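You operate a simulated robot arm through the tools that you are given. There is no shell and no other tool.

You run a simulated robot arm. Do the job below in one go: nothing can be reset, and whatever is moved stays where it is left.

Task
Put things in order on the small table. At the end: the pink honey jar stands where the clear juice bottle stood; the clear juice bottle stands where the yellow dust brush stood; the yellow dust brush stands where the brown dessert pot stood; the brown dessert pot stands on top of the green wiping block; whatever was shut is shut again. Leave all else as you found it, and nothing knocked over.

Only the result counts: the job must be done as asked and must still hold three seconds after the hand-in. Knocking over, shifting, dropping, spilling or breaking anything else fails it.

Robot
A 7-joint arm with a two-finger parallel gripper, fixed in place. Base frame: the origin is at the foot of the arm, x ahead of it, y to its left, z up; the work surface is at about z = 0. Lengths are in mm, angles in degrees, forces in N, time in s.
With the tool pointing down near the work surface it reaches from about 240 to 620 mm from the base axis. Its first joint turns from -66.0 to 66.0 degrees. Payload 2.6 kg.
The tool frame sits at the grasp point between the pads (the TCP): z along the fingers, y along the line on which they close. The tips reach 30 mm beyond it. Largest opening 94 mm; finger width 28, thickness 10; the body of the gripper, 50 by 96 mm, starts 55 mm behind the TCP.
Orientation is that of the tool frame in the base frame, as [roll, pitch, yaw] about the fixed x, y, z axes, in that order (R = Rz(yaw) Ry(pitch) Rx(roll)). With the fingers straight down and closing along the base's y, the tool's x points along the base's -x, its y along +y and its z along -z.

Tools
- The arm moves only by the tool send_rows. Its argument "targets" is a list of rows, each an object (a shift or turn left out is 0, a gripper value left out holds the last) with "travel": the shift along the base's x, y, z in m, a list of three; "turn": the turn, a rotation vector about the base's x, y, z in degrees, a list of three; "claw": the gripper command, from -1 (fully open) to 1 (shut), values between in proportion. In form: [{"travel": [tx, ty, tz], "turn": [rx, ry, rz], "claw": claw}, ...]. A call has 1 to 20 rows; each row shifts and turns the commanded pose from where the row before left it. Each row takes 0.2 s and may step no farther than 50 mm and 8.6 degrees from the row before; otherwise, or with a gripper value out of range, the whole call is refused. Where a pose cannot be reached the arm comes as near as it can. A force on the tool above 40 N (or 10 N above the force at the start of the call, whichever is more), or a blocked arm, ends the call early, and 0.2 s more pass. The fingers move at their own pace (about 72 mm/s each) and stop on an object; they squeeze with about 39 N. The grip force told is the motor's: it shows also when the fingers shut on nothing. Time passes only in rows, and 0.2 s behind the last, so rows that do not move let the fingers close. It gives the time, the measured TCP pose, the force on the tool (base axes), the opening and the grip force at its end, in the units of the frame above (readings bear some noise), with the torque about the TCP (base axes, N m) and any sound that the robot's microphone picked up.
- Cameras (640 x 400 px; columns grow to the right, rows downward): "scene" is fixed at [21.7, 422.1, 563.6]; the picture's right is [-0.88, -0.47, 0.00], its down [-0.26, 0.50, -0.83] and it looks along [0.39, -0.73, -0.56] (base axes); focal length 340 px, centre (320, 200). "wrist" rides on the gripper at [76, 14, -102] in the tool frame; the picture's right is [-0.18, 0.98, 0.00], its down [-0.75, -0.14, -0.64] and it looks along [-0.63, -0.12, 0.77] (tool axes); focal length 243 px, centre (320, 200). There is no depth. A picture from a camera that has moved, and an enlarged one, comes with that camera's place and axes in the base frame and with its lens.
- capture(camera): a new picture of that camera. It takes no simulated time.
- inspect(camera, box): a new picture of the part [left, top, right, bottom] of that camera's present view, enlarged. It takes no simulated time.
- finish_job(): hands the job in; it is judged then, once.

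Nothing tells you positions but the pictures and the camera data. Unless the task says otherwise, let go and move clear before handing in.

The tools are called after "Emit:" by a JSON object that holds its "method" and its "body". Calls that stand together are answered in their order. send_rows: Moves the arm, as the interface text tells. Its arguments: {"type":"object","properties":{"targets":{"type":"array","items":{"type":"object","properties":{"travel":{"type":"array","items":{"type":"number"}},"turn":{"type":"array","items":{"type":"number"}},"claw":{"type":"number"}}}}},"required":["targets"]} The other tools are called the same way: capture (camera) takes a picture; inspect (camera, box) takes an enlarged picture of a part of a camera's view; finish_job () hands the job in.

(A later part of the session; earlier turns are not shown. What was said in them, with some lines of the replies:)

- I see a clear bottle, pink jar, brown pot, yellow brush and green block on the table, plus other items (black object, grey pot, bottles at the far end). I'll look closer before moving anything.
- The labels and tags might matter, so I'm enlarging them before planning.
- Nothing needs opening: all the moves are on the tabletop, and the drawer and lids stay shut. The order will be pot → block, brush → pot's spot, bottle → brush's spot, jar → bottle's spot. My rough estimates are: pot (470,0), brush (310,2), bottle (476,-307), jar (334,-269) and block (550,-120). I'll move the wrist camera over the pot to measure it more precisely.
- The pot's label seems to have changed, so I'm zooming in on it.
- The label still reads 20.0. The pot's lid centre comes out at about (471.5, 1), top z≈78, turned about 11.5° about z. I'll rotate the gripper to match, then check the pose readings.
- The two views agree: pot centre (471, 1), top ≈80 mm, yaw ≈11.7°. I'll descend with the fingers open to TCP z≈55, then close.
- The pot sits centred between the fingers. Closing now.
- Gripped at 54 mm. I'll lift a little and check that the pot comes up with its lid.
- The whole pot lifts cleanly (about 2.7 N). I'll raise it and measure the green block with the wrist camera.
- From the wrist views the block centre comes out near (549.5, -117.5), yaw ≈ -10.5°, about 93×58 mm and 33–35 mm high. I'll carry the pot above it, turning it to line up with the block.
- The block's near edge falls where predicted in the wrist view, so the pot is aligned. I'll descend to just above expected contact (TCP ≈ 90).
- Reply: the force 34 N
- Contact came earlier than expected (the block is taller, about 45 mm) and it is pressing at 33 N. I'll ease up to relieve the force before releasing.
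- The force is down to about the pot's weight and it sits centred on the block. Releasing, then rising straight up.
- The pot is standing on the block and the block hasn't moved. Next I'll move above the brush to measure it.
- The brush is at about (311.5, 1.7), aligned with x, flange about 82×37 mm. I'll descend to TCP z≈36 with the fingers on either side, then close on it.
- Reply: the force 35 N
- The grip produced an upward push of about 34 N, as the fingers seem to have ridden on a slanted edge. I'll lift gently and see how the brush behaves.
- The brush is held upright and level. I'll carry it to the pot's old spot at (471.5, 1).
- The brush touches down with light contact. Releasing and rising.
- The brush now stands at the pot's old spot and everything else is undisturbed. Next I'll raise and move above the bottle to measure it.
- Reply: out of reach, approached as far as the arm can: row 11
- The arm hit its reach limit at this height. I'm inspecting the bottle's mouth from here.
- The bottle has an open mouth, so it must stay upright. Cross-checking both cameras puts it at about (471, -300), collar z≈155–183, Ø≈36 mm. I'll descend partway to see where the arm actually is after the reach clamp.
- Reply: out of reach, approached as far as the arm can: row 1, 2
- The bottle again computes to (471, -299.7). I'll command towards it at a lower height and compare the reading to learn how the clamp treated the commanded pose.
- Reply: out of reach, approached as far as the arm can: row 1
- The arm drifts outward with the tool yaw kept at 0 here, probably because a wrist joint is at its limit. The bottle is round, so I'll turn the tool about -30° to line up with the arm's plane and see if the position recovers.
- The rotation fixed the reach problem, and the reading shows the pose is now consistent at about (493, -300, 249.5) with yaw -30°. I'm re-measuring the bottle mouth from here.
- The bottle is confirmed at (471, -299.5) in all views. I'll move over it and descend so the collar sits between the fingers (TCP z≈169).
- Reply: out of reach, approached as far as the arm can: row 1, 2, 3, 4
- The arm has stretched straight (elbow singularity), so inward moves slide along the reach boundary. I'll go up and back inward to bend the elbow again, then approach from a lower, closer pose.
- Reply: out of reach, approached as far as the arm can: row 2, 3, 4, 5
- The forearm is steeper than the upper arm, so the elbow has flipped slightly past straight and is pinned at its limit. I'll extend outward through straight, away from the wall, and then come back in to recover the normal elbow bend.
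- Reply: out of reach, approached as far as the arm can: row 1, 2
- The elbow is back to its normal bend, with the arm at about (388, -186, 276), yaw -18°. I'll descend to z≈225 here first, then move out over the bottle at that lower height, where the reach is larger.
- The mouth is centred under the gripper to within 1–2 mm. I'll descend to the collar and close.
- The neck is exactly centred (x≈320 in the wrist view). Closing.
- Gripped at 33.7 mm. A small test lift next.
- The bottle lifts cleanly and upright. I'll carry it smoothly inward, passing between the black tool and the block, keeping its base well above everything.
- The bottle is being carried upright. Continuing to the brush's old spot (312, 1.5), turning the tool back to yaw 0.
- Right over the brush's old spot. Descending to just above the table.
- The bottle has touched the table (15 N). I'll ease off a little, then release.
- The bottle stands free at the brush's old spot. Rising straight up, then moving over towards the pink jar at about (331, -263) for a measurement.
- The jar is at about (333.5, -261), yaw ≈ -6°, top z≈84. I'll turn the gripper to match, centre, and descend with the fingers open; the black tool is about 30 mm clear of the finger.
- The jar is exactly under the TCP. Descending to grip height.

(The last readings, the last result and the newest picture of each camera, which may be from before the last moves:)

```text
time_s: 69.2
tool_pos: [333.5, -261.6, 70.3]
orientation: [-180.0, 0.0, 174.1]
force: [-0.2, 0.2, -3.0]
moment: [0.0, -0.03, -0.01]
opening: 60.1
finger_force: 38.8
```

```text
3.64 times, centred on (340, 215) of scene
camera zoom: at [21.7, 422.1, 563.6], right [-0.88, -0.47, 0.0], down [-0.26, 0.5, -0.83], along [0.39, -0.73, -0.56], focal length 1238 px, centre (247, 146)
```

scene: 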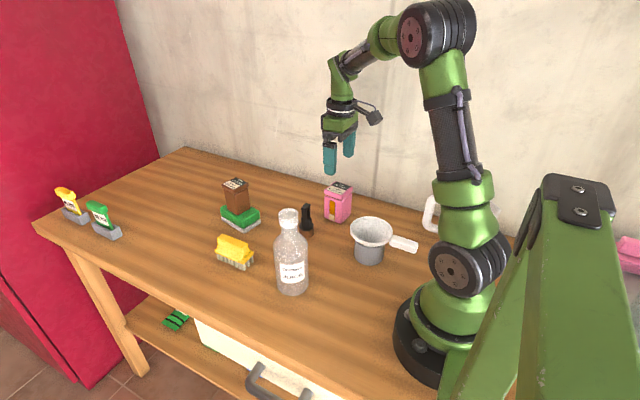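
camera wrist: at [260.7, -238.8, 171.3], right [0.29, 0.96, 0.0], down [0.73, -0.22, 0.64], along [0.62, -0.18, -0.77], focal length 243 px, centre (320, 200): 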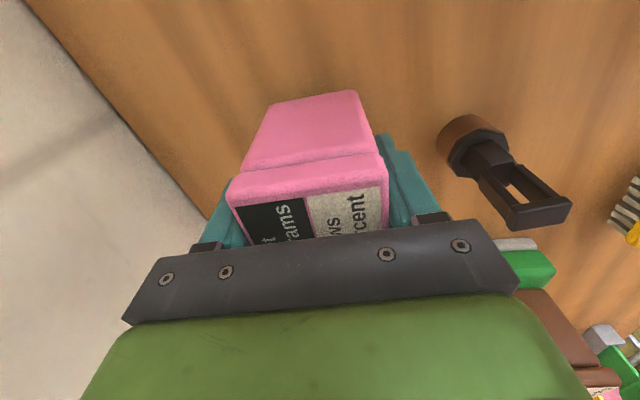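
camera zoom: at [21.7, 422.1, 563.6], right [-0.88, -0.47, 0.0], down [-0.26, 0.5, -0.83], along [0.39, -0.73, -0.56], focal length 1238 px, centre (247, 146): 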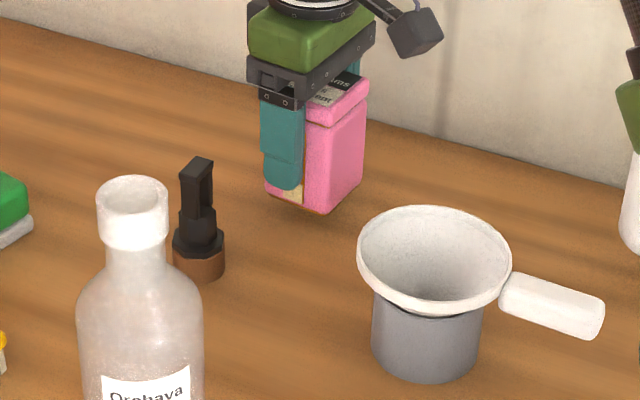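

The jar lifts whole (about 3 N). I'll carry it to the bottle's old spot (471, -299.7), staying low where the reach is comfortable.

Emit:
{"method": "send_rows", "body": {"targets": [{"travel": [0, 0, 0.02]}, {"travel": [0.005, -0.0015, 0.02]}, {"travel": [0.022, -0.0062, 0.005]}, {"travel": [0.022, -0.0062, 0]}, {"travel": [0.022, -0.0062, 0]}, {"travel": [0.022, -0.0062, 0]}, {"travel": [0.022, -0.0062, 0]}, {"travel": [0.022, -0.006, 0]}, {"travel": [0, 0, 0]}, {"travel": [0, 0, 0]}]}}

Emit:
{"method": "send_rows", "body": {"targets": [{"travel": [0, 0, 0]}]}}

Emit:
{"method": "capture", "body": {"camera": "wrist"}}

Emit:
{"method": "capture", "body": {"camera": "scene"}}

```text
time_s: 71.4
tool_pos: [471.3, -299.7, 115.9]
orientation: [-180.0, 0.0, 173.9]
force: [-0.1, 0.2, -3.1]
moment: [-0.01, 0.0, 0.04]
opening: 60.0
finger_force: 38.5
```

```text
time_s: 71.8
tool_pos: [471.9, -300.9, 115.2]
orientation: [179.9, -0.1, 174.0]
force: [0.7, 0.8, -2.6]
moment: [0.01, -0.03, -0.02]
opening: 60.0
finger_force: 39.3
```

```text
taken
camera wrist: at [398.0, -276.6, 216.3], right [0.29, 0.96, 0.0], down [0.73, -0.22, 0.64], along [0.62, -0.18, -0.77], focal length 243 px, centre (320, 200)
```

wrist: 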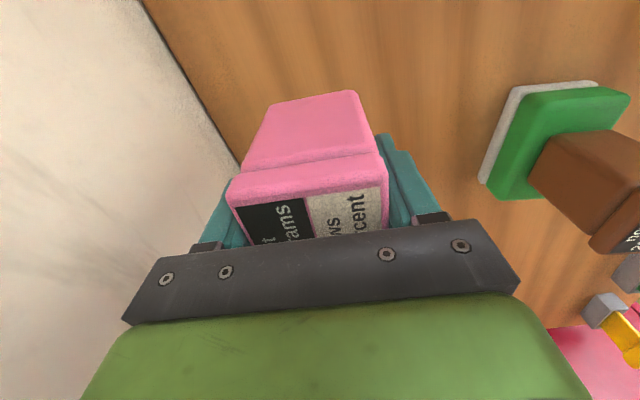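

```text
taken
```

scene: 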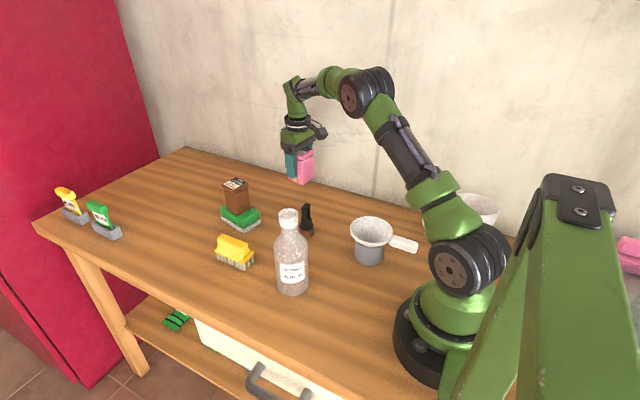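

On target at (471.5, -300). Lowering the jar.

Emit:
{"method": "send_rows", "body": {"targets": [{"travel": [0, 0, -0.02]}, {"travel": [0, 0, -0.02]}, {"travel": [0, 0, -0.012]}, {"travel": [0, 0, -0.004]}, {"travel": [0, 0, 0]}, {"travel": [0, 0, 0]}]}}

Emit:
{"method": "inspect", "body": {"camera": "scene", "box": [250, 110, 370, 240]}}

```text
time_s: 73.2
tool_pos: [470.7, -299.5, 59.6]
orientation: [-179.9, 0.0, 174.0]
force: [-0.5, 0.2, -2.3]
moment: [-0.02, 0.0, -0.02]
opening: 60.2
finger_force: 38.6
```

```text
3.08 times, centred on (310, 175) of scene
camera zoom: at [21.7, 422.1, 563.6], right [-0.88, -0.47, 0.0], down [-0.26, 0.5, -0.83], along [0.39, -0.73, -0.56], focal length 1047 px, centre (351, 277)
```

zoom: 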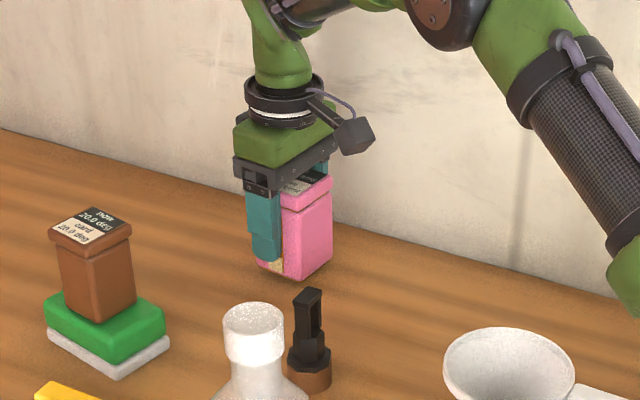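

Emit:
{"method": "send_rows", "body": {"targets": [{"travel": [0, 0, -0.002]}, {"travel": [0, 0, -0.0015]}, {"travel": [0, 0, 0]}, {"travel": [0, 0, 0]}]}}

```text
time_s: 74.2
tool_pos: [471.5, -299.1, 55.5]
orientation: [-180.0, 0.1, 174.0]
force: [0.9, 0.0, -2.1]
moment: [0.0, -0.01, -0.01]
opening: 60.3
finger_force: 39.1
```

Emit:
{"method": "send_rows", "body": {"targets": [{"travel": [0, 0, -0.001]}, {"travel": [0, 0, -0.0005]}, {"travel": [0, 0, 0]}, {"travel": [0, 0, 0]}]}}

```text
time_s: 75.2
tool_pos: [471.3, -299.7, 54.1]
orientation: [179.9, 0.0, 174.0]
force: [-0.9, -0.3, -3.0]
moment: [-0.02, -0.02, -0.01]
opening: 60.0
finger_force: 38.9
```

Emit:
{"method": "send_rows", "body": {"targets": [{"travel": [0, 0, -0.001]}, {"travel": [0, 0, 0]}, {"travel": [0, 0, 0]}]}}

```text
time_s: 76.0
tool_pos: [473.1, -298.6, 54.7]
orientation: [-180.0, 0.2, 173.9]
force: [-0.2, 3.4, 6.8]
moment: [-0.04, 0.36, -0.17]
opening: 60.2
finger_force: 39.0
```

The jar has touched down (about 7 N). Easing off slightly and releasing.

Emit:
{"method": "send_rows", "body": {"targets": [{"travel": [0, 0, 0.0004]}, {"travel": [0, 0, 0]}, {"claw": 0.0}, {"claw": -0.3}, {"claw": -0.7}, {"claw": -1}, {"claw": -1}]}}

Emit:
{"method": "capture", "body": {"camera": "wrist"}}

Emit:
{"method": "send_rows", "body": {"targets": [{"travel": [0, 0, 0.01]}, {"travel": [0, 0, 0.02]}, {"travel": [0, 0, 0.025]}, {"travel": [0, 0, 0.03]}, {"travel": [-0.01, 0.01, 0.03]}, {"travel": [-0.02, 0.02, 0.02]}, {"travel": [-0.025, 0.03, 0]}, {"travel": [-0.025, 0.03, 0]}, {"travel": [0, 0, 0]}, {"travel": [0, 0, 0]}]}}

Emit:
{"method": "capture", "body": {"camera": "scene"}}

Emit:
{"method": "capture", "body": {"camera": "wrist"}}

```text
time_s: 77.6
tool_pos: [470.9, -299.2, 52.9]
orientation: [180.0, 0.1, 173.9]
force: [0.9, -0.6, -1.2]
moment: [-0.04, 0.0, -0.01]
opening: 94.0
finger_force: 0.0
```

```text
taken
camera wrist: at [398.5, -275.6, 154.4], right [0.29, 0.96, 0.0], down [0.73, -0.22, 0.64], along [0.62, -0.18, -0.77], focal length 243 px, centre (320, 200)
```

wrist: 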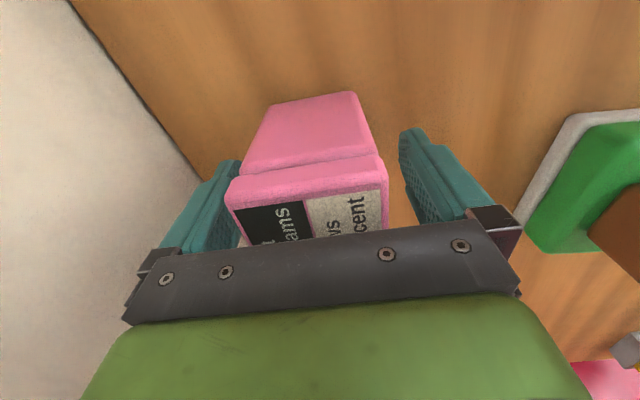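

```text
time_s: 79.8
tool_pos: [390.2, -206.4, 190.3]
orientation: [180.0, -0.1, 173.9]
force: [0.6, -0.4, -0.2]
moment: [0.01, 0.0, -0.02]
opening: 93.8
finger_force: 0.0
```

```text
taken
```

scene: 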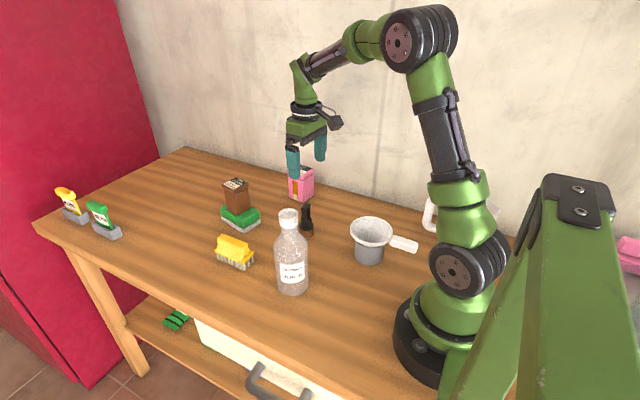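

```text
taken
camera wrist: at [316.7, -184.0, 291.3], right [0.29, 0.96, 0.0], down [0.73, -0.22, 0.64], along [0.62, -0.18, -0.77], focal length 243 px, centre (320, 200)
```

wrist: 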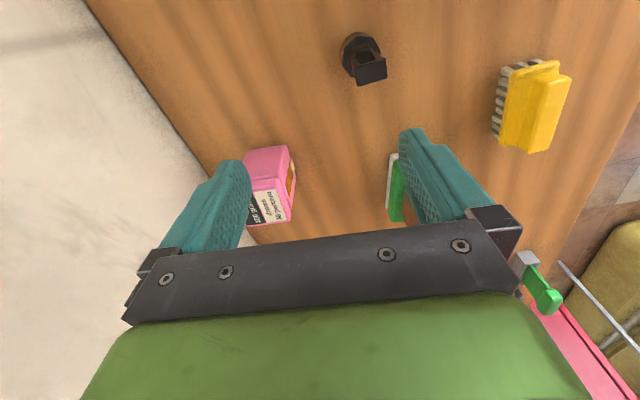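

All four items are placed. I'll move the arm up and clear, back to where it started, then do a final check.

Emit:
{"method": "send_rows", "body": {"targets": [{"travel": [0, 0, 0.03]}, {"travel": [0, 0.01, 0.035]}, {"travel": [0, 0.025, 0.035]}, {"travel": [0, 0.03, 0.03]}, {"travel": [0, 0.03, 0.005], "turn": [0, 0, 3]}, {"travel": [0, 0.03, 0], "turn": [0, 0, 3]}, {"travel": [-0.004, 0.03, 0]}, {"travel": [0, 0, 0]}, {"travel": [0, 0, 0]}]}}

Emit:
{"method": "capture", "body": {"camera": "scene"}}

Emit:
{"method": "inspect", "body": {"camera": "scene", "box": [200, 120, 440, 300]}}

Emit:
{"method": "inspect", "body": {"camera": "scene", "box": [30, 170, 350, 400]}}

Emit:
{"method": "capture", "body": {"camera": "wrist"}}

```text
time_s: 81.8
tool_pos: [384.9, -55.1, 323.1]
orientation: [-180.0, 0.0, 180.0]
force: [-0.5, 0.2, 0.4]
moment: [0.0, 0.0, -0.01]
opening: 94.0
finger_force: 0.0
```

```text
taken
```

scene: 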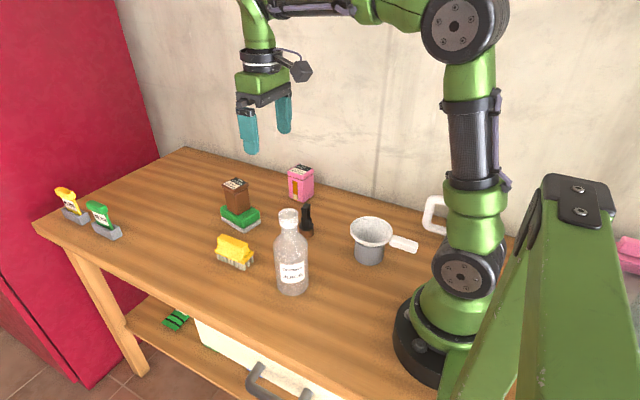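

```text
2.22 times, centred on (320, 210) of scene
camera zoom: at [21.7, 422.1, 563.6], right [-0.88, -0.47, 0.0], down [-0.26, 0.5, -0.83], along [0.39, -0.73, -0.56], focal length 756 px, centre (320, 178)
```

zoom: 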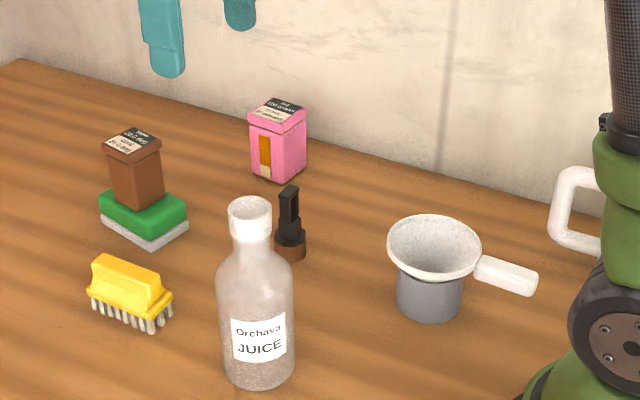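

```text
1.74 times, centred on (190, 285) of scene
camera zoom: at [21.7, 422.1, 563.6], right [-0.88, -0.47, 0.0], down [-0.26, 0.5, -0.83], along [0.39, -0.73, -0.56], focal length 592 px, centre (546, 52)
```

zoom: 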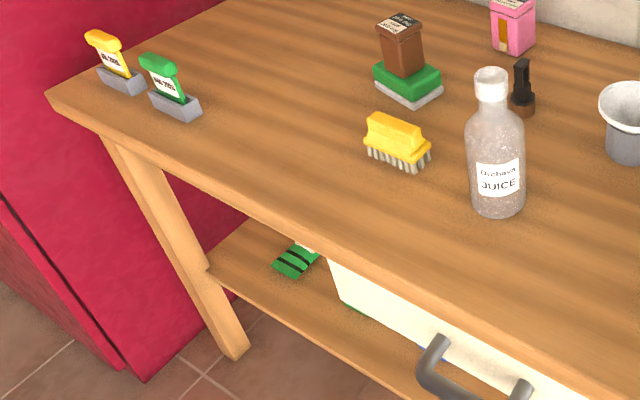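

```text
taken
camera wrist: at [308.6, -40.1, 424.3], right [0.18, 0.98, 0.0], down [0.75, -0.14, 0.64], along [0.63, -0.12, -0.77], focal length 243 px, centre (320, 200)
```

wrist: 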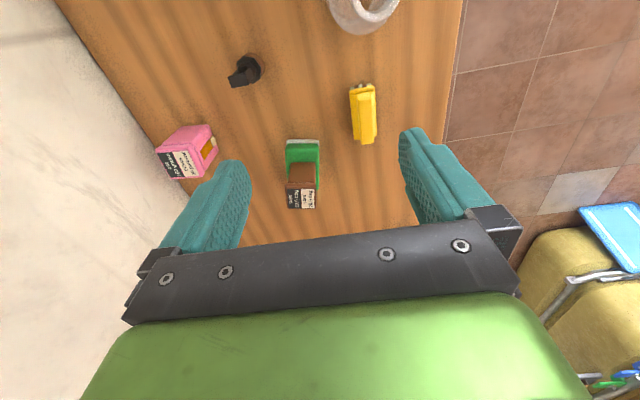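

Everything looks right. I'll double-check the bottle's base against the brush's original footprint using the same zoom, and the pot and jar too.

Emit:
{"method": "inspect", "body": {"camera": "scene", "box": [260, 240, 330, 300]}}

Emit:
{"method": "inspect", "body": {"camera": "scene", "box": [205, 190, 275, 275]}}

Emit:
{"method": "inspect", "body": {"camera": "scene", "box": [275, 130, 365, 240]}}

Emit:
{"method": "inspect", "body": {"camera": "scene", "box": [340, 180, 640, 400]}}

```text
6.67 times, centred on (295, 270) of scene
camera zoom: at [21.7, 422.1, 563.6], right [-0.88, -0.47, 0.0], down [-0.26, 0.5, -0.83], along [0.39, -0.73, -0.56], focal length 2269 px, centre (487, -267)
```

zoom: 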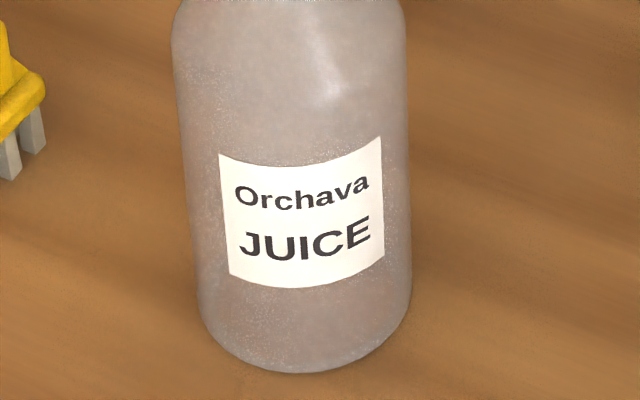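

```text
4.71 times, centred on (240, 232) of scene
camera zoom: at [21.7, 422.1, 563.6], right [-0.88, -0.47, 0.0], down [-0.26, 0.5, -0.83], along [0.39, -0.73, -0.56], focal length 1602 px, centre (696, 47)
```

zoom: 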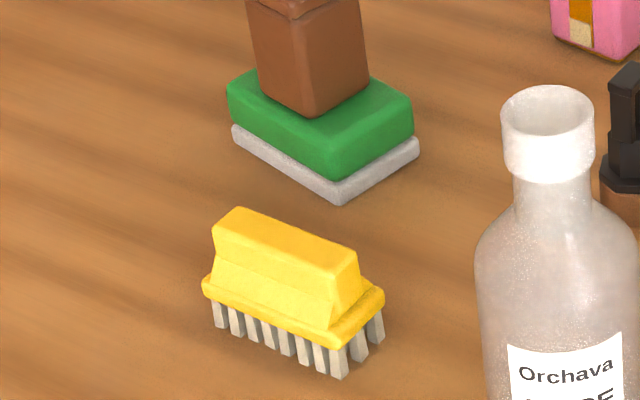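

```text
3.64 times, centred on (320, 185) of scene
camera zoom: at [21.7, 422.1, 563.6], right [-0.88, -0.47, 0.0], down [-0.26, 0.5, -0.83], along [0.39, -0.73, -0.56], focal length 1238 px, centre (320, 254)
```

zoom: 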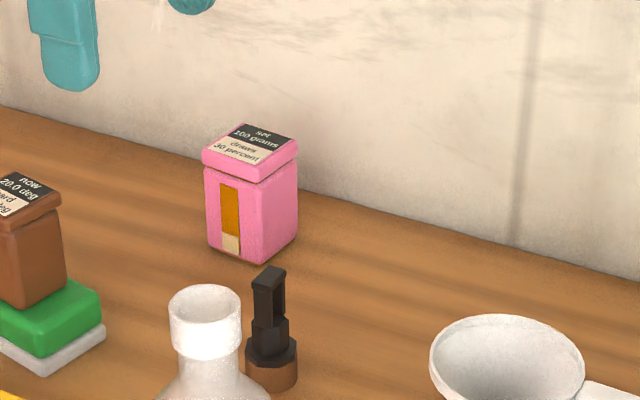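

```text
1.82 times, centred on (490, 290) of scene
camera zoom: at [21.7, 422.1, 563.6], right [-0.88, -0.47, 0.0], down [-0.26, 0.5, -0.83], along [0.39, -0.73, -0.56], focal length 619 px, centre (11, 36)
```

zoom: 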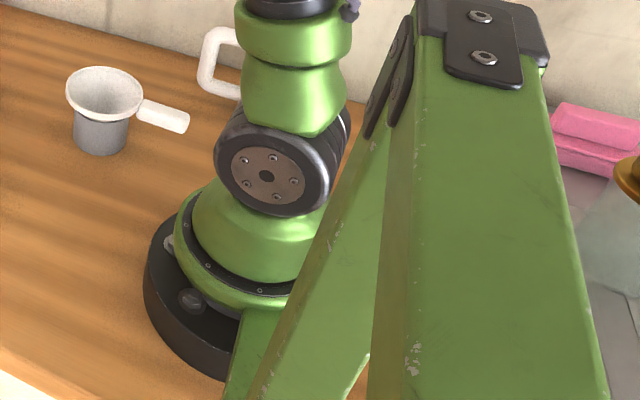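

Everything checks out. The jar's base matches the bottle's old footprint, the bottle's base matches the brush's, the brush is within a few millimetres of the pot's old spot, and the pot stands on the unmoved green block. The other items are untouched, nothing was opened, and the arm is clear, so I'm handing in.

Emit:
{"method": "finish_job", "body": {}}

```text
The job is handed in.
```

The table is in the order you asked for, and I've handed the job in. I haven't seen the judge's verdict.

| Item | Now stands | Check against the old footprint |
|---|---|---|
| Brown dessert pot | On top of the green wiping block | Centred to within about 4 mm; the block has not moved |
| Yellow dust brush | Where the pot stood | Within a few mm; one view suggests up to about 7 mm off |
| Clear juice bottle | Where the brush stood | Within about 3 mm, upright; its open mouth was kept level throughout |
| Pink honey jar | Where the bottle stood | Within about 2–3 mm |

- **Shut items:** I opened nothing, and both lidded items were lifted whole.
- **Everything else:** the black tool, saucepan, mug and the two dated tags look unchanged in the final pictures.
- **Reach problem:** above the bottle, the arm stretched straight and could not move inward. I backed it out in the air and approached again from lower down; it touched nothing.
- **Arm:** it is empty, open and back near its starting position.
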